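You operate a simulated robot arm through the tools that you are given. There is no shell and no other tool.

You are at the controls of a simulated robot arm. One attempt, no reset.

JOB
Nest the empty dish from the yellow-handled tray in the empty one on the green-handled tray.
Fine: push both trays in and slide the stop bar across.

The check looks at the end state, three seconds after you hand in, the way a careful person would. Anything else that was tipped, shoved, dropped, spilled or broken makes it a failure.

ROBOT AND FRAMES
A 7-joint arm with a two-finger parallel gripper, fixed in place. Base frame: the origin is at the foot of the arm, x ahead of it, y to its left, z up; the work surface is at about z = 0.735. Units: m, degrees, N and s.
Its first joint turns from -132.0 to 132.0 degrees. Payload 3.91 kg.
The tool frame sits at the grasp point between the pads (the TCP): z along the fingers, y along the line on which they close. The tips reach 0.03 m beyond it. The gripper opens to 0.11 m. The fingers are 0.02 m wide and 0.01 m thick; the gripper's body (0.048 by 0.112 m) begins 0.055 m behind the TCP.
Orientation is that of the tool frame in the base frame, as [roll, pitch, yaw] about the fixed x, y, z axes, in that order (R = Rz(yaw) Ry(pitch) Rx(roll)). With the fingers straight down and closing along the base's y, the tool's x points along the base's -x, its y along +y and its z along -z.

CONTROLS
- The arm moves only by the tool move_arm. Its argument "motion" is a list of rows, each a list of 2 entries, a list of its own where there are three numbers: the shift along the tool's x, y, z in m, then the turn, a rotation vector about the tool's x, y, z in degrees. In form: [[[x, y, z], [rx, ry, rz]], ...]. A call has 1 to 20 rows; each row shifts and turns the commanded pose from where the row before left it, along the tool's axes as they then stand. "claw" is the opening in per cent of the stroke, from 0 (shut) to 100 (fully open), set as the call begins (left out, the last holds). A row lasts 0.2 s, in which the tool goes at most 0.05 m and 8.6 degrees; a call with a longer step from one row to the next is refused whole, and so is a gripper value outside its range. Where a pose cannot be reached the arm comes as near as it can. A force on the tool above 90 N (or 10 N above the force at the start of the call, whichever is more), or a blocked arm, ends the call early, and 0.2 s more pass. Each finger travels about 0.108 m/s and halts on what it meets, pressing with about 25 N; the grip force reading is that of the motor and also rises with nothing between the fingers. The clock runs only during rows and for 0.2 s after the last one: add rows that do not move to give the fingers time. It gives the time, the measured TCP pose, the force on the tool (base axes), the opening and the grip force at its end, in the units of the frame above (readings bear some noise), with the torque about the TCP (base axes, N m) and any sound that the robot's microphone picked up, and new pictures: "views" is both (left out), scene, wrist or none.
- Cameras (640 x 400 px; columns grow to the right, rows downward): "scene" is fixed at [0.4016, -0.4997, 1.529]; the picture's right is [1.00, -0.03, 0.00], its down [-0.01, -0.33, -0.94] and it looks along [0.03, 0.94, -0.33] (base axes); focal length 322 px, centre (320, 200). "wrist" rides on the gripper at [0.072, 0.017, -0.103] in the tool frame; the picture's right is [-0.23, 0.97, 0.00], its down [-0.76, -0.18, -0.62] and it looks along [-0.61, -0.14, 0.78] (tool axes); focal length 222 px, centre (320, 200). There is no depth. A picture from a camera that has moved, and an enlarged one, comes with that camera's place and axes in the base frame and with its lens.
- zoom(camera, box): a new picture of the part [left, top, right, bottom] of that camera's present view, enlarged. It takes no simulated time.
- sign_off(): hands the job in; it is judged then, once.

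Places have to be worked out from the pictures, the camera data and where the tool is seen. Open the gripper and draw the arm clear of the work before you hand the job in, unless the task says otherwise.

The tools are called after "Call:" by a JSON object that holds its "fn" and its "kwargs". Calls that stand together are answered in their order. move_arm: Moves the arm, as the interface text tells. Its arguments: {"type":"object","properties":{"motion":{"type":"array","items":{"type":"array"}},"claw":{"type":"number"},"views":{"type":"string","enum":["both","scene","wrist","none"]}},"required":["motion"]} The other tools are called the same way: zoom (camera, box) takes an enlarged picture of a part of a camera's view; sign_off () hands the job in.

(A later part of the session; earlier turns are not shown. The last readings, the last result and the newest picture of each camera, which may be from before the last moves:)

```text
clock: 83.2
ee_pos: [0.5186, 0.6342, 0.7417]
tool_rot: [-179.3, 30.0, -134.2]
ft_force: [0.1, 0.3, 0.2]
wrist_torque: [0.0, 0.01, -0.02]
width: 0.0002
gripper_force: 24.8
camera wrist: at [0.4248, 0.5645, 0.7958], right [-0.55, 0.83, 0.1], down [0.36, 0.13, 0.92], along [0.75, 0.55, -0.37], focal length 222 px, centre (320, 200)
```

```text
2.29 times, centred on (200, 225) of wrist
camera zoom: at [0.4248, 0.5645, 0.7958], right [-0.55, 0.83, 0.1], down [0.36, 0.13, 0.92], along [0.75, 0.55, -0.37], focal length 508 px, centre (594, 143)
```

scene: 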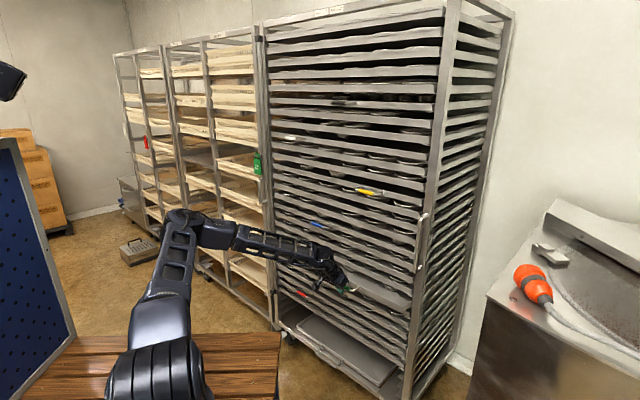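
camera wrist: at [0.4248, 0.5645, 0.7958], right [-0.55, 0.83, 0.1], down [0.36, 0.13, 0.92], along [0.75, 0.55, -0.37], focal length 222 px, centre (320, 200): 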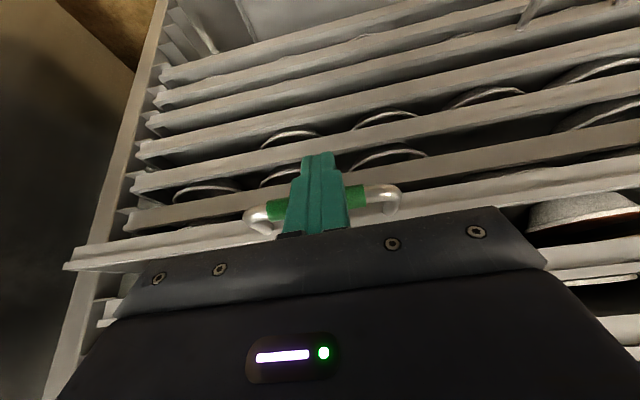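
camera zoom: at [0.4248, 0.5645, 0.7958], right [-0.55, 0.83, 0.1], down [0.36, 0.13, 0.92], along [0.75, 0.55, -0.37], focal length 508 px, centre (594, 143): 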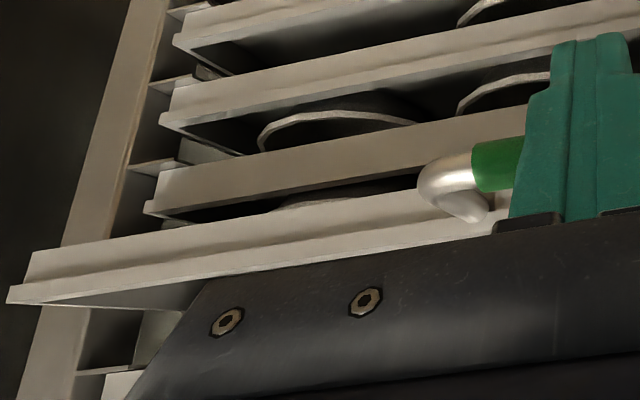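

The stack is where it should be on the tray and clear of the tray above. I continue to just short of the stop.

Call:
{"fn": "move_arm", "kwargs": {"motion": [[[-0.0052, 0, 0.003], [0, 0, 0]], [[-0.0061, 0, 0.0035], [0, 0, 0]], [[-0.0061, 0, 0.0035], [0, 0, 0]], [[-0.0061, 0, 0.0035], [0, 0, 0]], [[-0.0043, 0, 0.0025], [0, 0, 0]]], "views": "scene"}}

Call:
{"fn": "zoom", "kwargs": {"camera": "scene", "box": [320, 225, 440, 325]}}

```text
clock: 84.4
ee_pos: [0.5408, 0.6579, 0.7421]
tool_rot: [-179.3, 29.9, -134.3]
ft_force: [-2.0, -1.2, -1.4]
wrist_torque: [-0.03, 0.01, -0.03]
width: 0.0
gripper_force: 25.1
```

scene: 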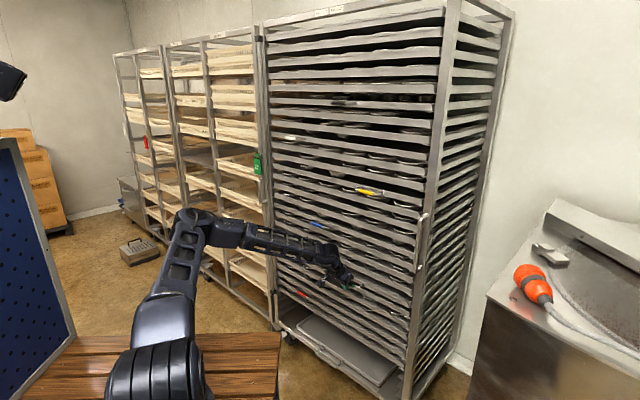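

```text
4.00 times, centred on (380, 275) of scene
camera zoom: at [0.4016, -0.4997, 1.529], right [1.0, -0.03, 0.0], down [-0.01, -0.33, -0.94], along [0.03, 0.94, -0.33], focal length 1288 px, centre (80, -100)
```

zoom: 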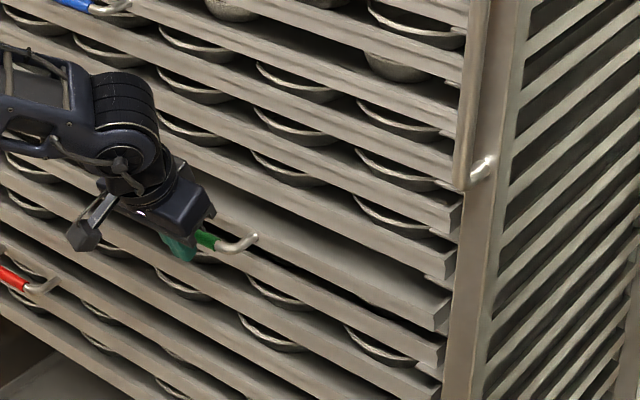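

Nearly flush; I push on in small steps to the stop.

Call:
{"fn": "move_arm", "kwargs": {"motion": [[[-0.0035, 0, 0.002], [0, 0, 0]], [[-0.0026, 0, 0.0015], [0, 0, 0]]], "views": "none"}}

Call:
{"fn": "move_arm", "kwargs": {"motion": [[[-0.0026, 0, 0.0015], [0, 0, 0]]], "views": "none"}}

Call:
{"fn": "zoom", "kwargs": {"camera": "scene", "box": [320, 225, 440, 325]}}

```text
clock: 85.0
ee_pos: [0.5457, 0.6636, 0.7415]
tool_rot: [-179.4, 30.0, -134.3]
ft_force: [-2.0, -1.9, -1.9]
wrist_torque: [-0.02, 0.03, -0.02]
width: 0.0
gripper_force: 24.8
```

```text
clock: 85.4
ee_pos: [0.5478, 0.6646, 0.7418]
tool_rot: [-179.3, 30.0, -134.3]
ft_force: [-1.2, -1.5, -0.4]
wrist_torque: [-0.04, -0.01, 0.02]
width: 0.0001
gripper_force: 25.0
```

```text
4.00 times, centred on (380, 275) of scene
camera zoom: at [0.4016, -0.4997, 1.529], right [1.0, -0.03, 0.0], down [-0.01, -0.33, -0.94], along [0.03, 0.94, -0.33], focal length 1288 px, centre (80, -100)
```

zoom: 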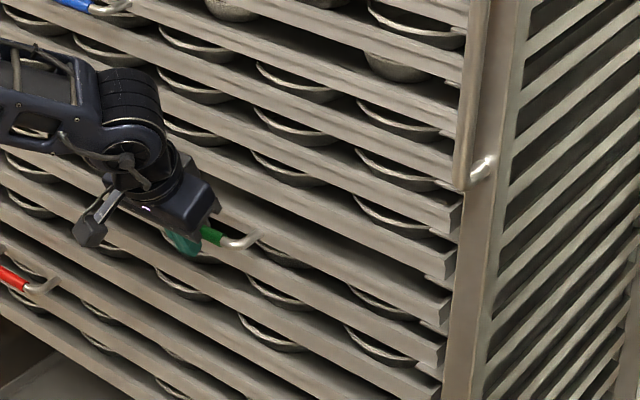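

It looks flush, but I have not felt the stop yet. Two more tiny steps.

Call:
{"fn": "move_arm", "kwargs": {"motion": [[[-0.0017, 0, 0.001], [0, 0, 0]], [[0, 0, 0], [0, 0, 0]]], "views": "none"}}

Call:
{"fn": "move_arm", "kwargs": {"motion": [[[-0.0017, 0, 0.001], [0, 0, 0]], [[0, 0, 0], [0, 0, 0]]], "views": "none"}}

Call:
{"fn": "move_arm", "kwargs": {"motion": [[[-0.0017, 0, 0.001], [0, 0, 0]], [[0, 0, 0], [0, 0, 0]]], "views": "none"}}

```text
clock: 86.0
ee_pos: [0.5496, 0.6684, 0.7414]
tool_rot: [-179.3, 30.0, -134.3]
ft_force: [-3.5, -3.2, -1.5]
wrist_torque: [-0.03, -0.01, -0.01]
width: 0.0
gripper_force: 25.5
```

```text
clock: 86.6
ee_pos: [0.5486, 0.6671, 0.7402]
tool_rot: [-179.3, 29.8, -134.3]
ft_force: [-23.3, -21.6, -7.7]
wrist_torque: [-0.03, 0.06, -0.09]
width: 0.0002
gripper_force: 25.1
```

```text
clock: 87.2
ee_pos: [0.5491, 0.6682, 0.74]
tool_rot: [-179.3, 29.7, -134.2]
ft_force: [-54.6, -49.5, -17.6]
wrist_torque: [0.0, 0.12, -0.06]
width: 0.0
gripper_force: 24.9
```

The green tray is against its stop. I back off and rise, then look at both trays from the scene camera.

Call:
{"fn": "move_arm", "kwargs": {"motion": [[[0.026, 0, -0.015], [0, 0, 0]], [[0.039, 0, -0.0225], [0, 0, 0]], [[0.039, 0, -0.0225], [0, 0, 0]], [[-0.0214, 0, -0.0371], [0, 0, 0]], [[-0.0214, 0, -0.0371], [0, 0, 0]], [[-0.0214, 0, -0.0371], [0, 0, 0]], [[-0.0214, 0, -0.0371], [0, 0, 0]], [[-0.0214, 0, -0.0371], [0, 0, 0]], [[-0.0214, 0, -0.0371], [0, 0, 0]], [[-0.0214, 0, -0.0371], [0, 0, 0]]]}}

Call:
{"fn": "zoom", "kwargs": {"camera": "scene", "box": [260, 150, 440, 330]}}

Call:
{"fn": "zoom", "kwargs": {"camera": "wrist", "box": [280, 0, 640, 230]}}

```text
clock: 89.4
ee_pos: [0.4629, 0.5882, 1.0422]
tool_rot: [-179.3, 30.0, -134.3]
ft_force: [-0.2, 0.0, 0.0]
wrist_torque: [-0.03, 0.0, -0.02]
width: 0.0
gripper_force: 24.9
camera wrist: at [0.3685, 0.5178, 1.0967], right [-0.56, 0.83, 0.1], down [0.36, 0.13, 0.92], along [0.75, 0.55, -0.37], focal length 222 px, centre (320, 200)
```

scene: 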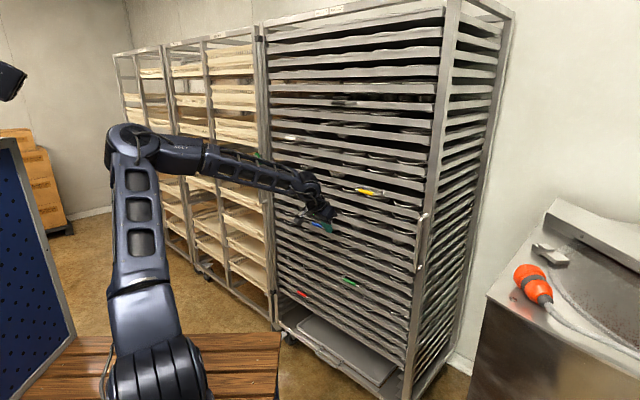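
wrist: 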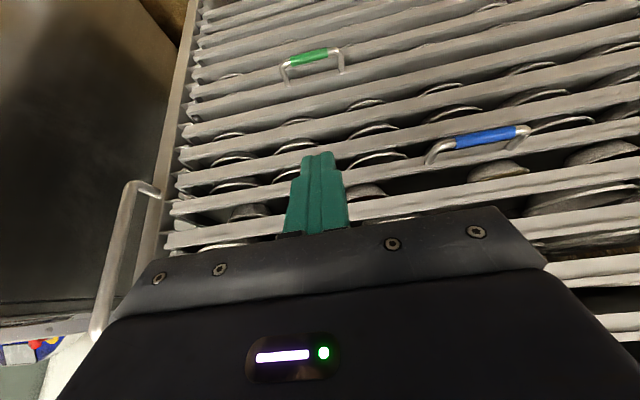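

```text
2.22 times, centred on (350, 240) of scene
camera zoom: at [0.4016, -0.4997, 1.529], right [1.0, -0.03, 0.0], down [-0.01, -0.33, -0.94], along [0.03, 0.94, -0.33], focal length 715 px, centre (253, 111)
```

zoom: 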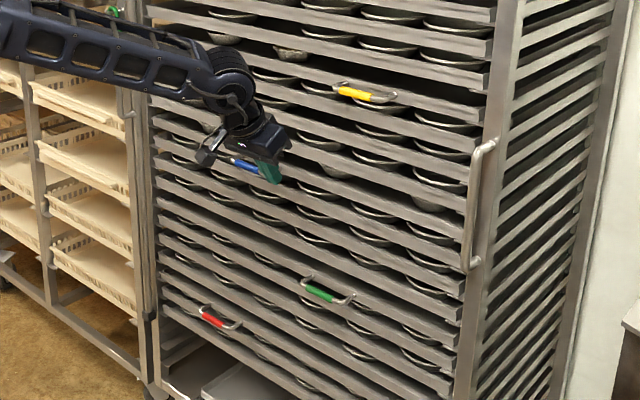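

```text
1.74 times, centred on (460, 115) of wrist
camera zoom: at [0.3685, 0.5178, 1.0967], right [-0.56, 0.83, 0.1], down [0.36, 0.13, 0.92], along [0.75, 0.55, -0.37], focal length 386 px, centre (76, 348)
```

zoom: 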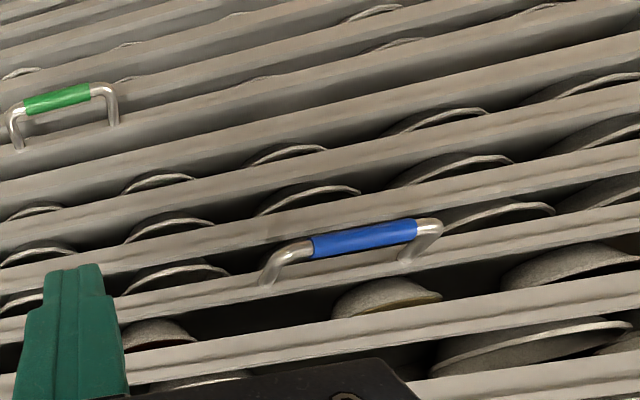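

Both trays are home. Now I inspect the stop bar's whole length, including its lower end, to see how it slides.

Call:
{"fn": "zoom", "kwargs": {"camera": "scene", "box": [250, 240, 310, 340]}}

Call:
{"fn": "zoom", "kwargs": {"camera": "scene", "box": [245, 130, 295, 240]}}

Call:
{"fn": "zoom", "kwargs": {"camera": "scene", "box": [245, 10, 305, 90]}}

Call:
{"fn": "zoom", "kwargs": {"camera": "scene", "box": [260, 280, 420, 400]}}

```text
4.00 times, centred on (280, 290) of scene
camera zoom: at [0.4016, -0.4997, 1.529], right [1.0, -0.03, 0.0], down [-0.01, -0.33, -0.94], along [0.03, 0.94, -0.33], focal length 1288 px, centre (480, -160)
```

zoom: 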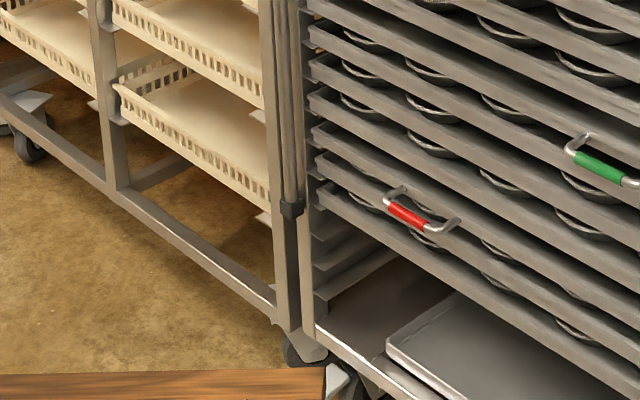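

```text
3.64 times, centred on (270, 185) of scene
camera zoom: at [0.4016, -0.4997, 1.529], right [1.0, -0.03, 0.0], down [-0.01, -0.33, -0.94], along [0.03, 0.94, -0.33], focal length 1171 px, centre (502, 254)
```

zoom: 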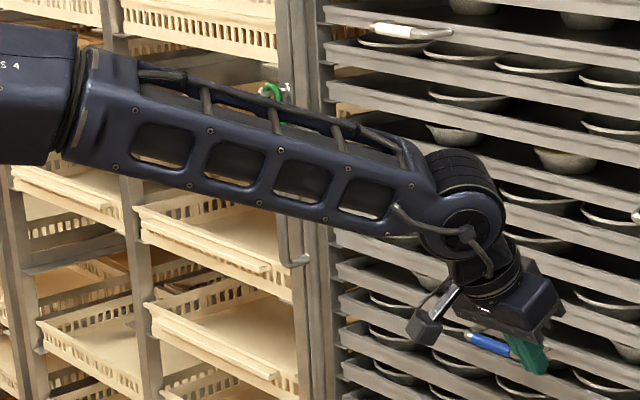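

```text
5.00 times, centred on (275, 50) of scene
camera zoom: at [0.4016, -0.4997, 1.529], right [1.0, -0.03, 0.0], down [-0.01, -0.33, -0.94], along [0.03, 0.94, -0.33], focal length 1610 px, centre (545, 950)
```

zoom: 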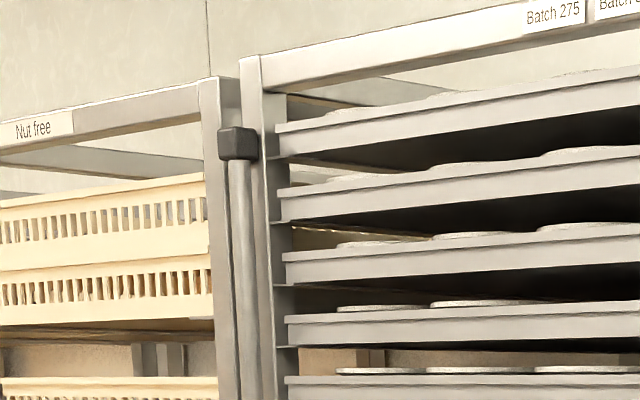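

```text
3.33 times, centred on (340, 340) of scene
camera zoom: at [0.4016, -0.4997, 1.529], right [1.0, -0.03, 0.0], down [-0.01, -0.33, -0.94], along [0.03, 0.94, -0.33], focal length 1073 px, centre (253, -267)
```

zoom: 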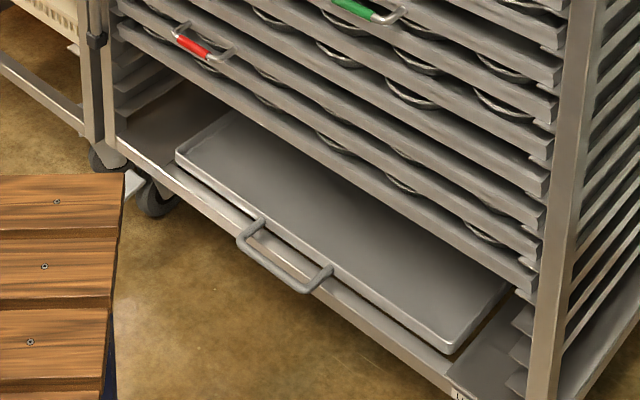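

The rod rides in dark end brackets beside the left post. I slide the arm left at a safe distance from the rack to look at its handle closely.

Call:
{"fn": "move_arm", "kwargs": {"motion": [[[0, 0.046, 0], [0, 0, 0]], [[0, 0.046, 0], [0, 0, 0]], [[0, 0.046, 0], [0, 0, 0]], [[0, 0.046, 0], [0, 0, 0]], [[0, 0.046, 0], [0, 0, 0]], [[0, 0.046, 0], [0, 0, 0]], [[0, 0.046, 0], [0, 0, 0]], [[0, 0.046, 0], [0, 0, 0]], [[0, 0.046, 0], [0, 0, 0]], [[0, 0.046, 0], [0, 0, 0]]]}}

Call:
{"fn": "zoom", "kwargs": {"camera": "wrist", "box": [300, 0, 540, 230]}}

```text
clock: 91.6
ee_pos: [0.1366, 0.9094, 1.0388]
tool_rot: [-179.3, 30.0, -134.4]
ft_force: [-0.2, -0.1, 0.6]
wrist_torque: [0.02, 0.02, 0.0]
width: 0.0002
gripper_force: 25.9
camera wrist: at [0.0426, 0.8399, 1.0923], right [-0.55, 0.83, 0.1], down [0.36, 0.13, 0.92], along [0.75, 0.55, -0.37], focal length 222 px, centre (320, 200)
```

scene: 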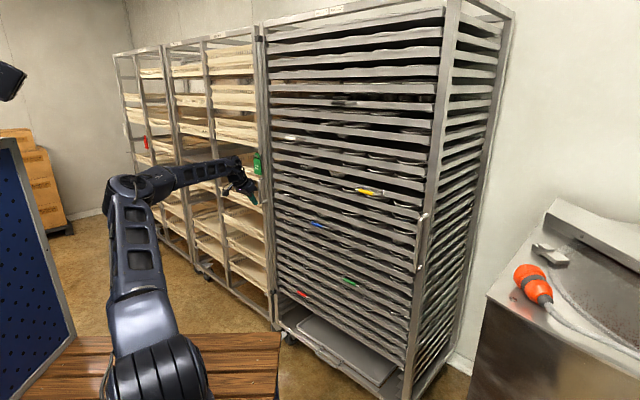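
wrist: 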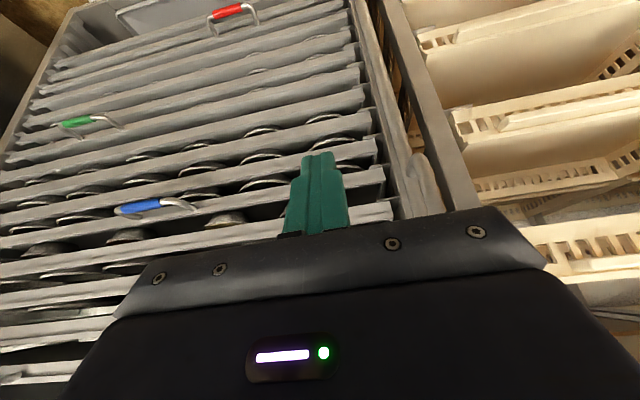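

```text
1.74 times, centred on (420, 115) of wrist
camera zoom: at [0.0426, 0.8399, 1.0923], right [-0.55, 0.83, 0.1], down [0.36, 0.13, 0.92], along [0.75, 0.55, -0.37], focal length 386 px, centre (146, 348)
```

zoom: 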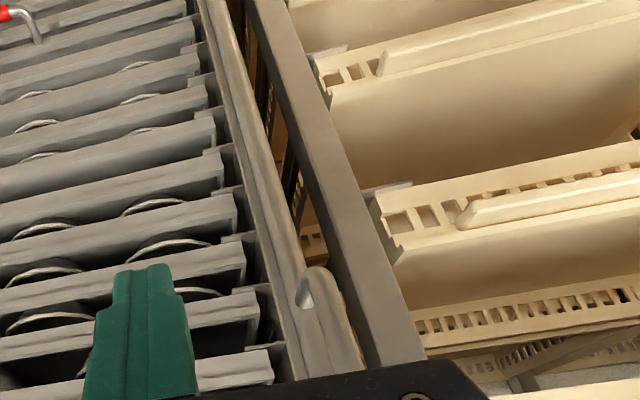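

I tilt further toward horizontal and open the fingers, to see the bar's handle between them.

Call:
{"fn": "move_arm", "kwargs": {"motion": [[[0, 0, 0], [0, -7.5, 0]], [[0, 0, 0], [0, -7.5, 0]], [[0, 0, 0], [0, -7.5, 0]], [[0, 0, 0], [0, -7.5, 0]], [[0, 0, 0], [0, 0, 0]]], "claw": 75}}

Call:
{"fn": "zoom", "kwargs": {"camera": "wrist", "box": [300, 0, 540, 230]}}

Call:
{"fn": "zoom", "kwargs": {"camera": "scene", "box": [230, 140, 300, 220]}}

```text
clock: 92.8
ee_pos: [0.1367, 0.9087, 1.0368]
tool_rot: [-178.8, 60.0, -133.7]
ft_force: [0.5, 0.3, 0.6]
wrist_torque: [0.01, -0.03, -0.01]
width: 0.0826
gripper_force: 0.0
camera wrist: at [0.0356, 0.8295, 1.0269], right [-0.61, 0.77, 0.19], down [0.01, -0.23, 0.97], along [0.79, 0.6, 0.14], focal length 222 px, centre (320, 200)
```

scene: 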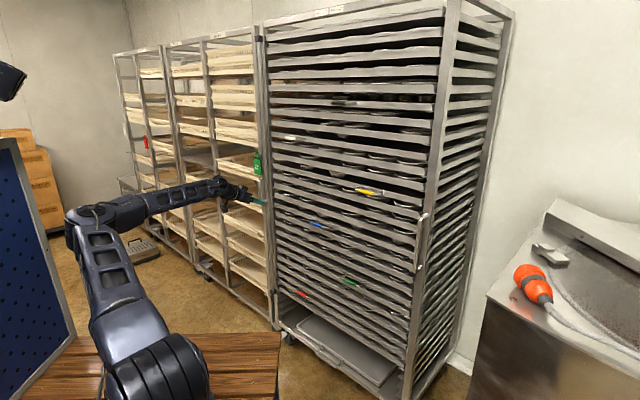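
wrist: 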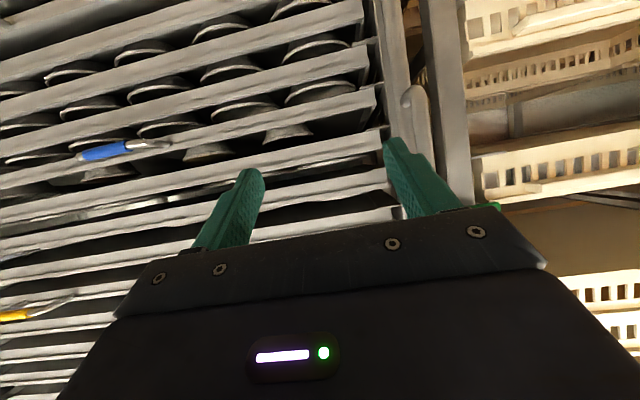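

```text
1.74 times, centred on (420, 115) of wrist
camera zoom: at [0.0356, 0.8295, 1.0269], right [-0.61, 0.77, 0.19], down [0.01, -0.23, 0.97], along [0.79, 0.6, 0.14], focal length 386 px, centre (146, 348)
```

zoom: 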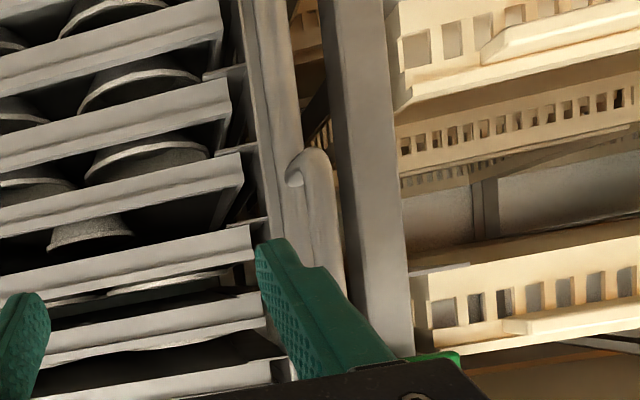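

```text
5.00 times, centred on (265, 180) of scene
camera zoom: at [0.4016, -0.4997, 1.529], right [1.0, -0.03, 0.0], down [-0.01, -0.33, -0.94], along [0.03, 0.94, -0.33], focal length 1610 px, centre (595, 300)
```

zoom: 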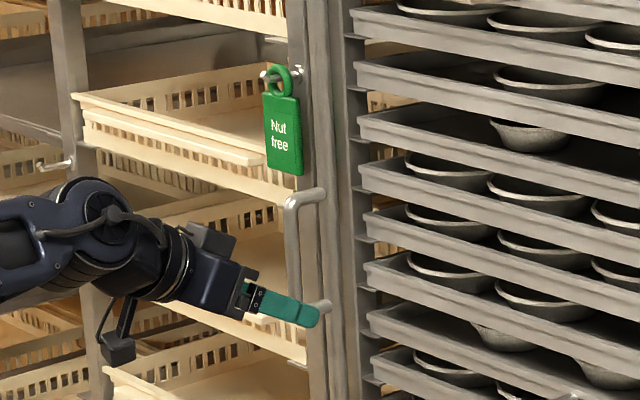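

The handle's vertical bar triangulates consistently to (0.144, 1.053), z ≈0.93–1.085. I shift left and slightly down so it lies centred between the open fingers.

Call:
{"fn": "move_arm", "kwargs": {"motion": [[[0.0107, 0.0321, 0.0062], [0, 0, 0]], [[0.0107, 0.0321, 0.0062], [0, 0, 0]], [[0.0107, 0.0321, 0.0062], [0, 0, 0]], [[0, 0, 0], [0, 0, 0]]]}}

Call:
{"fn": "zoom", "kwargs": {"camera": "wrist", "box": [200, 0, 440, 230]}}

Call:
{"fn": "zoom", "kwargs": {"camera": "scene", "box": [230, 150, 290, 220]}}

```text
clock: 93.8
ee_pos: [0.0698, 0.9784, 0.9959]
tool_rot: [-178.9, 60.0, -133.8]
ft_force: [-0.5, -0.6, -0.5]
wrist_torque: [0.01, 0.01, 0.01]
width: 0.0824
gripper_force: 0.0
camera wrist: at [-0.0312, 0.8996, 0.9852], right [-0.61, 0.77, 0.19], down [0.01, -0.23, 0.97], along [0.79, 0.6, 0.14], focal length 222 px, centre (320, 200)
```

scene: 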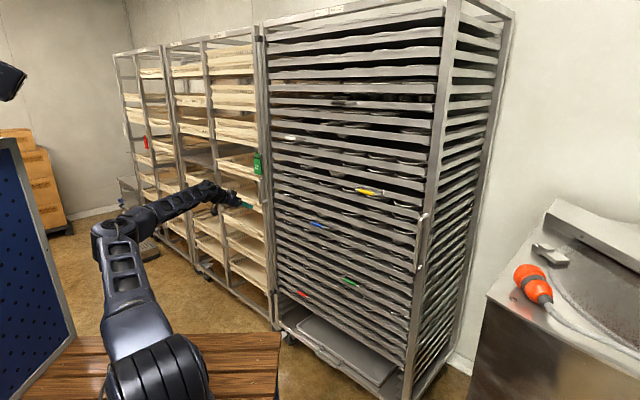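
wrist: 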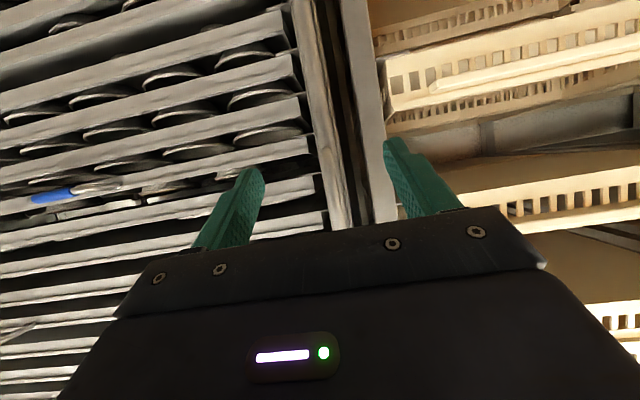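

```text
1.74 times, centred on (320, 115) of wrist
camera zoom: at [-0.0312, 0.8996, 0.9852], right [-0.61, 0.77, 0.19], down [0.01, -0.23, 0.97], along [0.79, 0.6, 0.14], focal length 386 px, centre (320, 348)
```

zoom: 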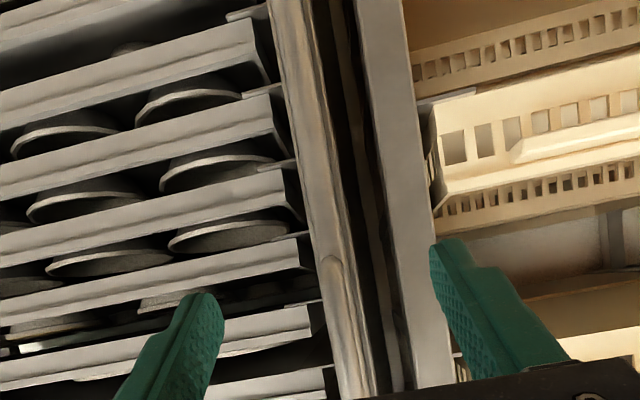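

```text
5.71 times, centred on (260, 185) of scene
camera zoom: at [0.4016, -0.4997, 1.529], right [1.0, -0.03, 0.0], down [-0.01, -0.33, -0.94], along [0.03, 0.94, -0.33], focal length 1840 px, centre (663, 286)
```

zoom: 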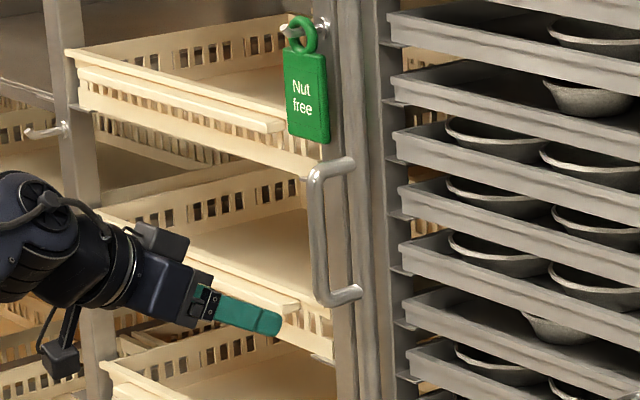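

The handle bar is centred between the fingers (l≈0.643) and spans z≈0.98–1.09. I raise to its middle and advance onto it.

Call:
{"fn": "move_arm", "kwargs": {"motion": [[[-0.0329, 0, -0.019], [0, 0, 0]], [[-0.02, 0, 0.034], [0, 0, 0]], [[-0.02, 0, 0.034], [0, 0, 0]], [[-0.01, 0, 0.018], [0, 0, 0]], [[0, 0, 0], [0, 0, 0]]]}}

Call:
{"fn": "zoom", "kwargs": {"camera": "wrist", "box": [200, 0, 440, 230]}}

Call:
{"fn": "zoom", "kwargs": {"camera": "scene", "box": [230, 150, 290, 220]}}

```text
clock: 95.0
ee_pos: [0.1418, 1.0479, 1.0363]
tool_rot: [-178.8, 60.0, -133.7]
ft_force: [-0.7, 0.0, 0.4]
wrist_torque: [-0.02, 0.0, -0.02]
width: 0.0824
gripper_force: 0.0
camera wrist: at [0.04, 0.9697, 1.0257], right [-0.61, 0.77, 0.19], down [0.01, -0.23, 0.97], along [0.79, 0.6, 0.14], focal length 222 px, centre (320, 200)
```

scene: 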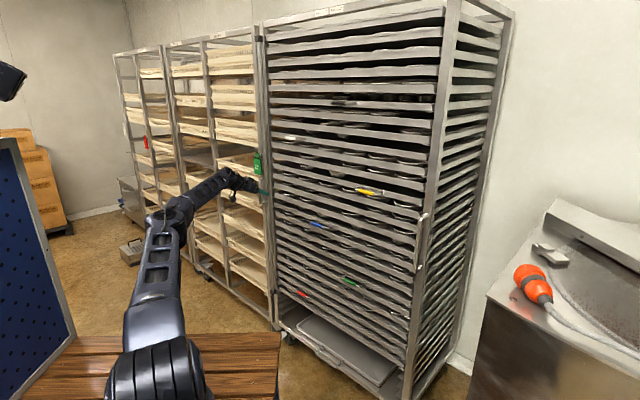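
wrist: 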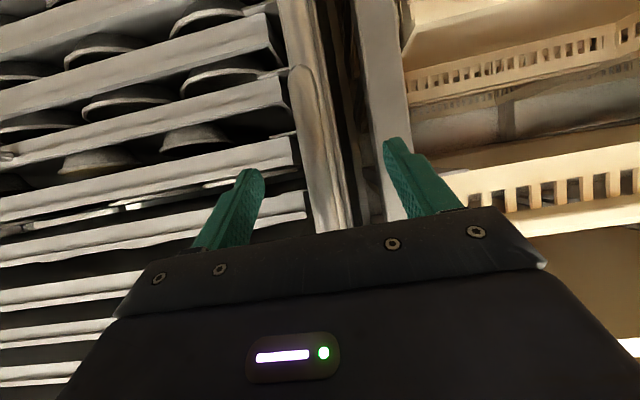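

```text
1.74 times, centred on (320, 115) of wrist
camera zoom: at [0.04, 0.9697, 1.0257], right [-0.61, 0.77, 0.19], down [0.01, -0.23, 0.97], along [0.79, 0.6, 0.14], focal length 386 px, centre (320, 348)
```

zoom: 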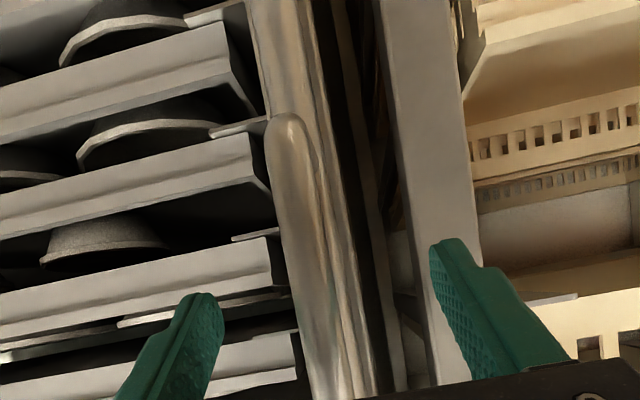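

```text
5.71 times, centred on (260, 185) of scene
camera zoom: at [0.4016, -0.4997, 1.529], right [1.0, -0.03, 0.0], down [-0.01, -0.33, -0.94], along [0.03, 0.94, -0.33], focal length 1840 px, centre (663, 286)
```

zoom: 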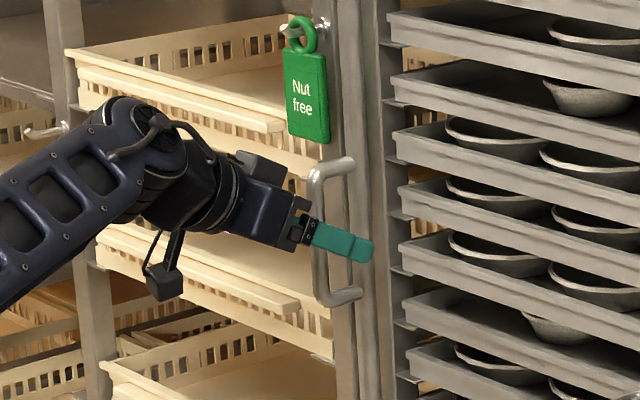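

The bar is between the fingers. I close on it.

Call:
{"fn": "move_arm", "kwargs": {"motion": [[[0, 0, 0], [0, 0, 0]], [[0, 0, 0], [0, 0, 0]], [[0, 0, 0], [0, 0, 0]]], "claw": 3}}

Call:
{"fn": "zoom", "kwargs": {"camera": "wrist", "box": [200, 0, 440, 230]}}

Call:
{"fn": "zoom", "kwargs": {"camera": "scene", "box": [230, 150, 290, 220]}}

```text
clock: 95.8
ee_pos: [0.1426, 1.0477, 1.0363]
tool_rot: [-178.7, 59.9, -133.6]
ft_force: [1.2, -10.5, -1.7]
wrist_torque: [0.23, 0.61, -0.11]
width: 0.0149
gripper_force: 44.9
camera wrist: at [0.0401, 0.9694, 1.0259], right [-0.61, 0.77, 0.19], down [0.01, -0.23, 0.97], along [0.79, 0.6, 0.13], focal length 222 px, centre (320, 200)
```

scene: 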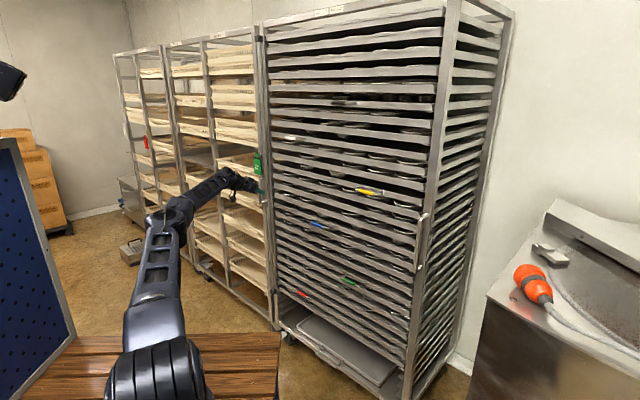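
wrist: 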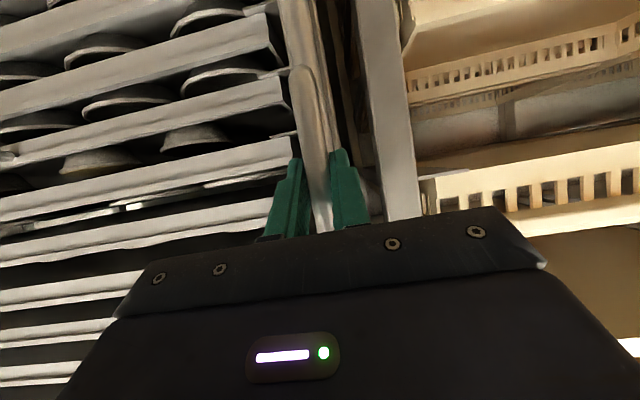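

```text
1.74 times, centred on (320, 115) of wrist
camera zoom: at [0.0401, 0.9694, 1.0259], right [-0.61, 0.77, 0.19], down [0.01, -0.23, 0.97], along [0.79, 0.6, 0.13], focal length 386 px, centre (320, 348)
```

zoom: 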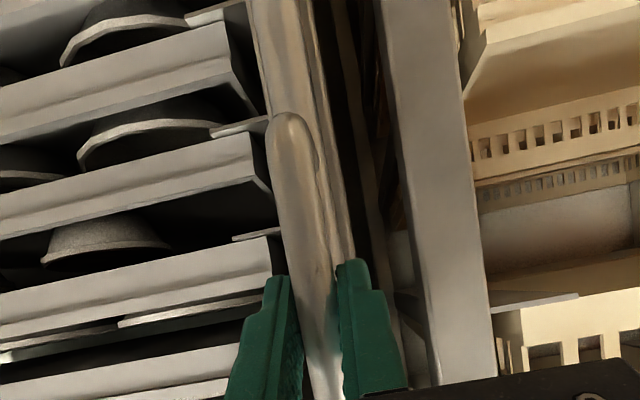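

```text
5.71 times, centred on (260, 185) of scene
camera zoom: at [0.4016, -0.4997, 1.529], right [1.0, -0.03, 0.0], down [-0.01, -0.33, -0.94], along [0.03, 0.94, -0.33], focal length 1840 px, centre (663, 286)
```

zoom: 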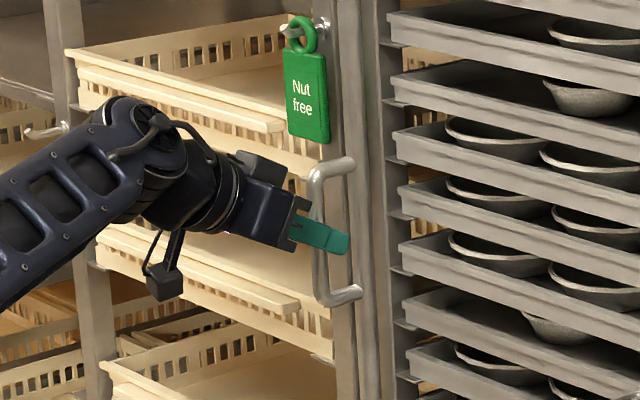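

Gripped (15 mm bar). I slide it gently toward the right and watch the forces.

Call:
{"fn": "move_arm", "kwargs": {"motion": [[[0, -0.006, 0], [0, 0, 0]], [[0, -0.008, 0], [0, 0, 0]], [[0, -0.008, 0], [0, 0, 0]], [[0, 0, 0], [0, 0, 0]]]}}

Call:
{"fn": "zoom", "kwargs": {"camera": "scene", "box": [245, 10, 305, 90]}}

Call:
{"fn": "zoom", "kwargs": {"camera": "scene", "box": [230, 150, 290, 220]}}

```text
clock: 96.8
ee_pos: [0.1557, 1.032, 1.0354]
tool_rot: [-178.8, 60.0, -133.6]
ft_force: [1.8, 7.4, 2.5]
wrist_torque: [0.48, 0.44, 0.09]
width: 0.0149
gripper_force: 44.7
camera wrist: at [0.0543, 0.9551, 1.0257], right [-0.61, 0.77, 0.19], down [0.01, -0.23, 0.97], along [0.79, 0.6, 0.14], focal length 222 px, centre (320, 200)
```

scene: 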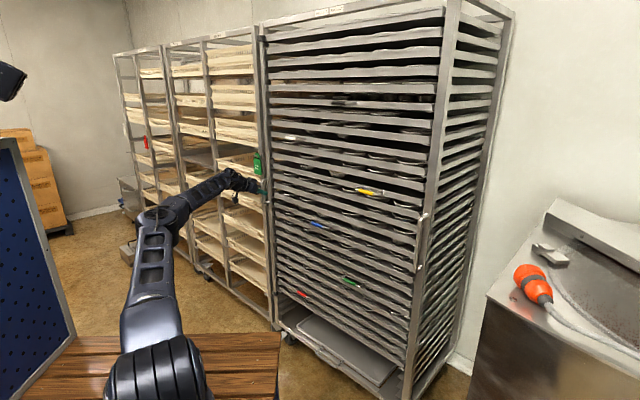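
wrist: 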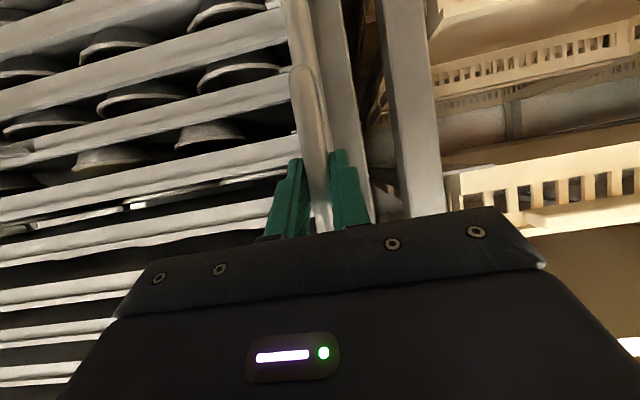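

```text
5.00 times, centred on (275, 50) of scene
camera zoom: at [0.4016, -0.4997, 1.529], right [1.0, -0.03, 0.0], down [-0.01, -0.33, -0.94], along [0.03, 0.94, -0.33], focal length 1610 px, centre (545, 950)
```

zoom: 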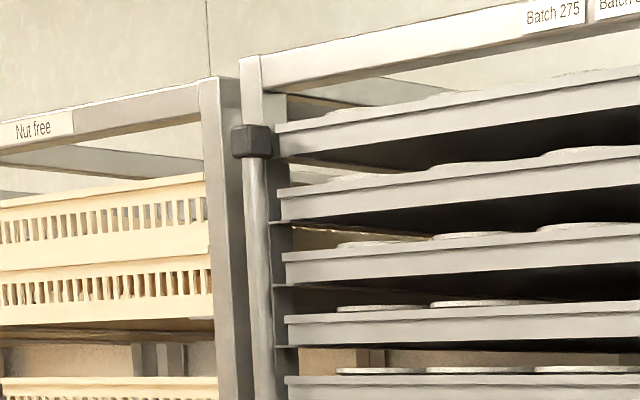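

```text
5.71 times, centred on (260, 185) of scene
camera zoom: at [0.4016, -0.4997, 1.529], right [1.0, -0.03, 0.0], down [-0.01, -0.33, -0.94], along [0.03, 0.94, -0.33], focal length 1840 px, centre (663, 286)
```

zoom: 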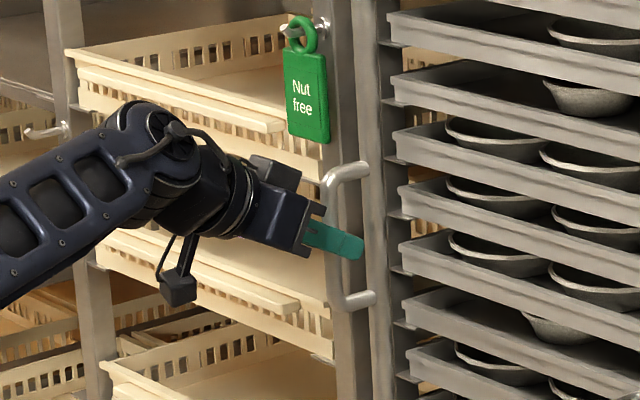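

The whole bar slides freely. I continue in steps until its end stop.

Call:
{"fn": "move_arm", "kwargs": {"motion": [[[0, -0.01, 0], [0, 0, 0]], [[0, -0.01, 0], [0, 0, 0]], [[0, -0.01, 0], [0, 0, 0]], [[0, 0, 0], [0, 0, 0]]]}}

Call:
{"fn": "zoom", "kwargs": {"camera": "scene", "box": [245, 10, 305, 90]}}

Call:
{"fn": "zoom", "kwargs": {"camera": "scene", "box": [240, 120, 310, 220]}}

```text
clock: 97.8
ee_pos: [0.1783, 1.0118, 1.0362]
tool_rot: [-178.8, 59.8, -133.7]
ft_force: [8.6, 6.5, -11.8]
wrist_torque: [0.81, 0.26, 0.01]
width: 0.0149
gripper_force: 44.8
camera wrist: at [0.0758, 0.9335, 1.0261], right [-0.61, 0.77, 0.19], down [0.01, -0.23, 0.97], along [0.79, 0.6, 0.13], focal length 222 px, centre (320, 200)
```

scene: 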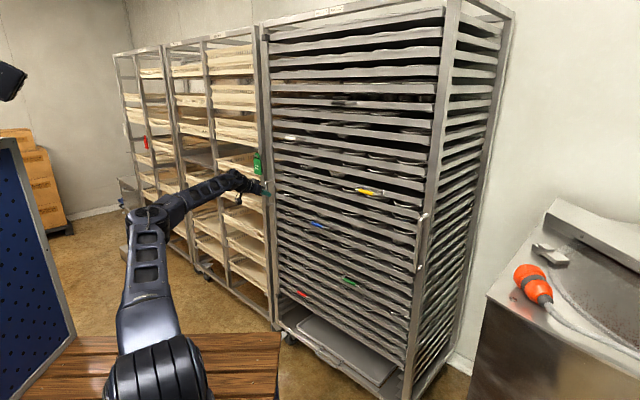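
wrist: 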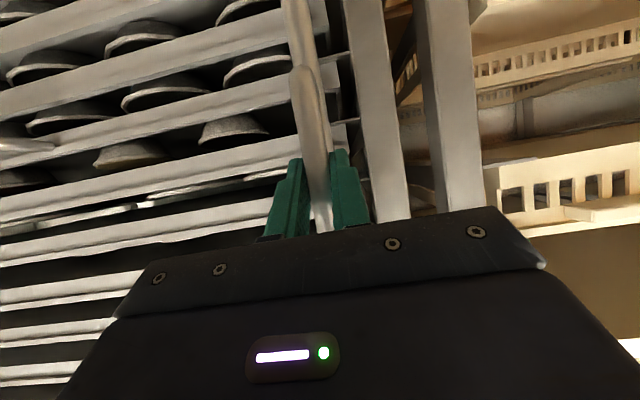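

```text
5.00 times, centred on (275, 50) of scene
camera zoom: at [0.4016, -0.4997, 1.529], right [1.0, -0.03, 0.0], down [-0.01, -0.33, -0.94], along [0.03, 0.94, -0.33], focal length 1610 px, centre (545, 950)
```

zoom: 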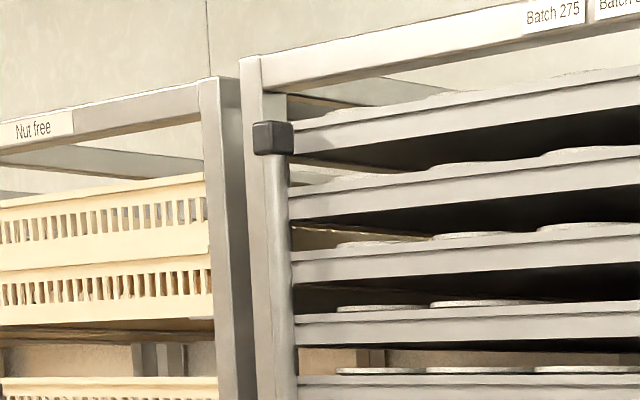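

```text
4.00 times, centred on (275, 170) of scene
camera zoom: at [0.4016, -0.4997, 1.529], right [1.0, -0.03, 0.0], down [-0.01, -0.33, -0.94], along [0.03, 0.94, -0.33], focal length 1288 px, centre (500, 320)
```

zoom: 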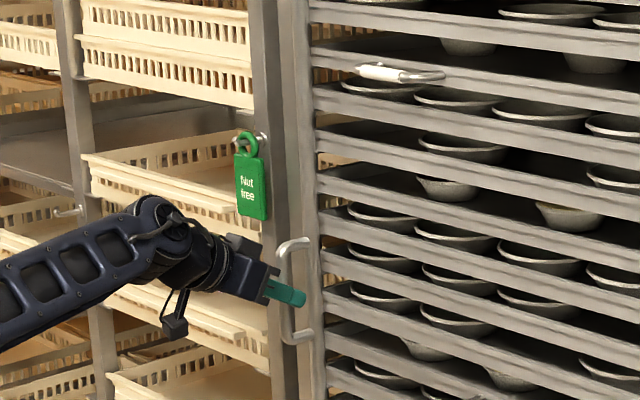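

The bar now stands in front of the tray ends. I continue a further 25 mm, watching for its stop and the white handle.

Call:
{"fn": "move_arm", "kwargs": {"motion": [[[0, -0.008, 0], [0, 0, 0]], [[0, -0.008, 0], [0, 0, 0]], [[0, -0.008, 0], [0, 0, 0]], [[0, 0, 0], [0, 0, 0]]], "views": "scene"}}

Call:
{"fn": "zoom", "kwargs": {"camera": "scene", "box": [240, 120, 310, 220]}}

```text
clock: 98.8
ee_pos: [0.1795, 1.0014, 1.0381]
tool_rot: [-179.5, 60.0, -133.1]
ft_force: [0.1, 38.3, -7.8]
wrist_torque: [0.71, 0.12, 0.18]
width: 0.0147
gripper_force: 45.1
stopped in row 4: the force on the tool passed its limit at 92 N (the readings are from after the stop); the commanded pose is now the measured one
```

scene: 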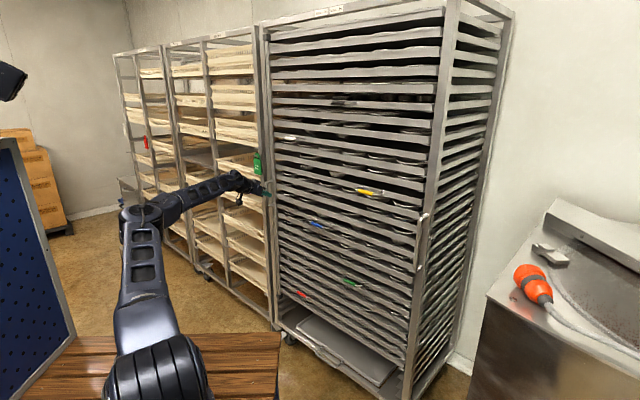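

```text
4.00 times, centred on (275, 170) of scene
camera zoom: at [0.4016, -0.4997, 1.529], right [1.0, -0.03, 0.0], down [-0.01, -0.33, -0.94], along [0.03, 0.94, -0.33], focal length 1288 px, centre (500, 320)
```

zoom: 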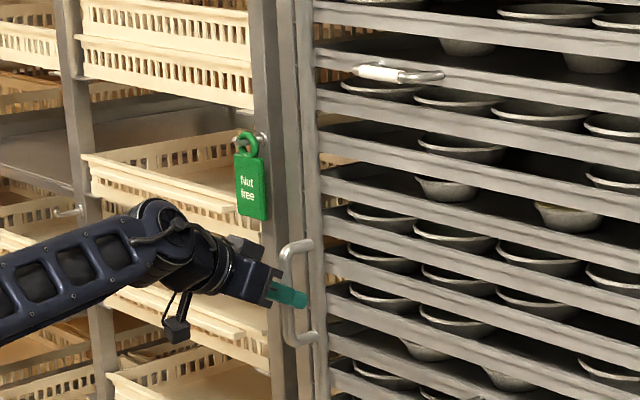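

The bar came to a firm stop after about 60 mm of travel. I check the top, bottom and middle to see whether this is its end stop or something in the way.

Call:
{"fn": "zoom", "kwargs": {"camera": "scene", "box": [245, 10, 305, 90]}}

Call:
{"fn": "zoom", "kwargs": {"camera": "scene", "box": [250, 240, 310, 340]}}

Call:
{"fn": "zoom", "kwargs": {"camera": "wrist", "box": [200, 0, 440, 230]}}

Call:
{"fn": "zoom", "kwargs": {"camera": "scene", "box": [255, 80, 315, 180]}}

```text
5.00 times, centred on (275, 50) of scene
camera zoom: at [0.4016, -0.4997, 1.529], right [1.0, -0.03, 0.0], down [-0.01, -0.33, -0.94], along [0.03, 0.94, -0.33], focal length 1610 px, centre (545, 950)
```

zoom: 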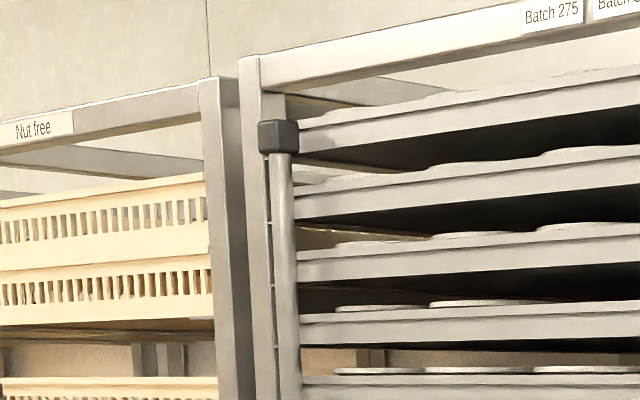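

```text
4.00 times, centred on (280, 290) of scene
camera zoom: at [0.4016, -0.4997, 1.529], right [1.0, -0.03, 0.0], down [-0.01, -0.33, -0.94], along [0.03, 0.94, -0.33], focal length 1288 px, centre (480, -160)
```

zoom: 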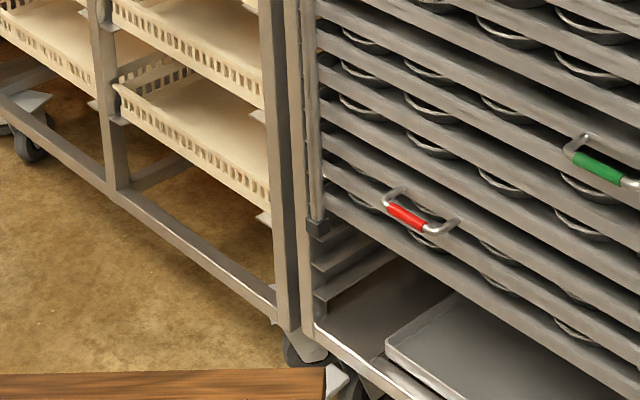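

```text
1.74 times, centred on (320, 115) of wrist
camera zoom: at [0.0805, 0.9211, 1.0268], right [-0.63, 0.75, 0.19], down [0.01, -0.24, 0.97], along [0.78, 0.61, 0.14], focal length 386 px, centre (320, 348)
```

zoom: 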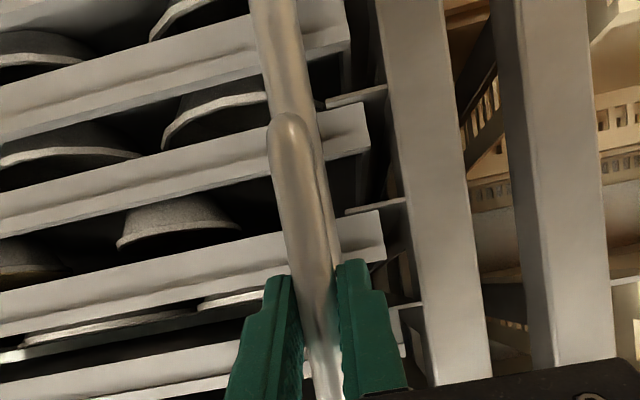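

```text
4.00 times, centred on (285, 130) of scene
camera zoom: at [0.4016, -0.4997, 1.529], right [1.0, -0.03, 0.0], down [-0.01, -0.33, -0.94], along [0.03, 0.94, -0.33], focal length 1288 px, centre (460, 480)
```

zoom: 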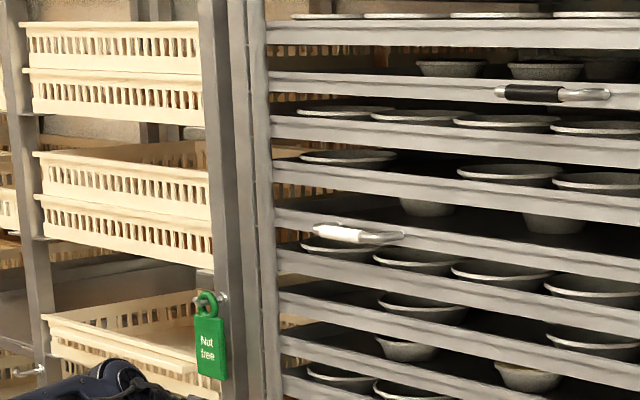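

Nothing stands in the way and the bar now crosses in front of all the tray ends, upright top and bottom. I nudge it once more to confirm this is a true end stop.

Call:
{"fn": "move_arm", "kwargs": {"motion": [[[0, 0, 0.001], [0, 0, 0]], [[0, 0, 0], [0, 0, 0]]], "views": "none"}}

Call:
{"fn": "move_arm", "kwargs": {"motion": [[[0, -0.002, 0], [0, 0, 0]], [[0, -0.002, 0], [0, 0, 0]], [[0, 0, 0], [0, 0, 0]]], "views": "none"}}

```text
clock: 99.4
ee_pos: [0.1806, 1.0005, 1.0385]
tool_rot: [-179.3, 60.1, -133.1]
ft_force: [-9.5, 35.8, -5.8]
wrist_torque: [0.53, 0.38, 0.29]
width: 0.0145
gripper_force: 45.1
```

```text
clock: 100.2
ee_pos: [0.1798, 1.0, 1.0382]
tool_rot: [-179.2, 60.2, -132.8]
ft_force: [-31.8, 64.7, -0.1]
wrist_torque: [1.29, -0.1, 0.61]
width: 0.0147
gripper_force: 45.7
```

It holds firm at 68 N without moving, so this is the end stop. I relax the load, open, and draw straight back.

Call:
{"fn": "move_arm", "kwargs": {"motion": [[[0, 0.002, 0], [0, 0, 0]], [[0, 0.001, 0], [0, 0, 0]], [[0, 0, 0], [0, 0, 0]]], "views": "none"}}

Call:
{"fn": "move_arm", "kwargs": {"motion": [[[0, 0, 0], [0, 0, 0]], [[0, 0, 0], [0, 0, 0]], [[0, 0, 0], [0, 0, 0]]], "claw": 60}}

Call:
{"fn": "zoom", "kwargs": {"camera": "wrist", "box": [200, 0, 440, 230]}}

```text
clock: 101.0
ee_pos: [0.1794, 0.9997, 1.0372]
tool_rot: [-179.2, 60.1, -132.9]
ft_force: [-39.3, 16.7, -4.3]
wrist_torque: [-0.42, 1.5, 0.52]
width: 0.0149
gripper_force: 45.0
```

```text
clock: 101.8
ee_pos: [0.1835, 0.9989, 1.0374]
tool_rot: [-179.3, 60.2, -133.2]
ft_force: [0.2, -0.2, 0.3]
wrist_torque: [0.05, -0.01, 0.04]
width: 0.0661
gripper_force: 0.1
camera wrist: at [0.0831, 0.9193, 1.028], right [-0.62, 0.76, 0.19], down [0.01, -0.24, 0.97], along [0.78, 0.61, 0.14], focal length 222 px, centre (320, 200)
```

scene: 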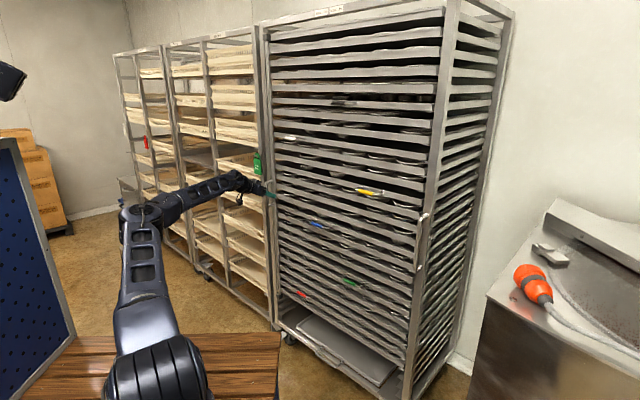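
wrist: 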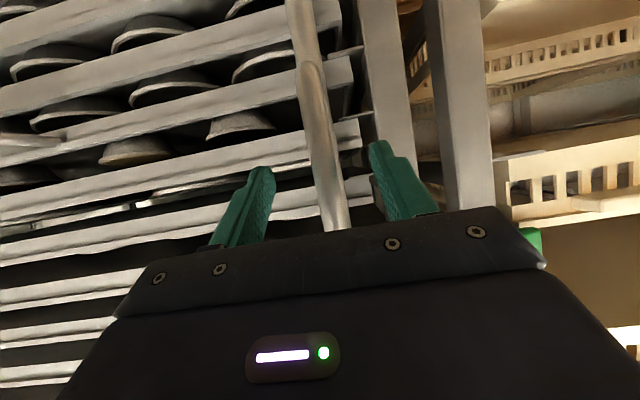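

```text
1.74 times, centred on (320, 115) of wrist
camera zoom: at [0.0831, 0.9193, 1.028], right [-0.62, 0.76, 0.19], down [0.01, -0.24, 0.97], along [0.78, 0.61, 0.14], focal length 386 px, centre (320, 348)
```

zoom: 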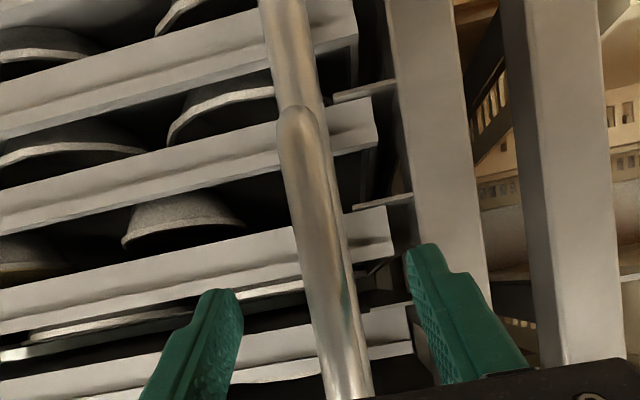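

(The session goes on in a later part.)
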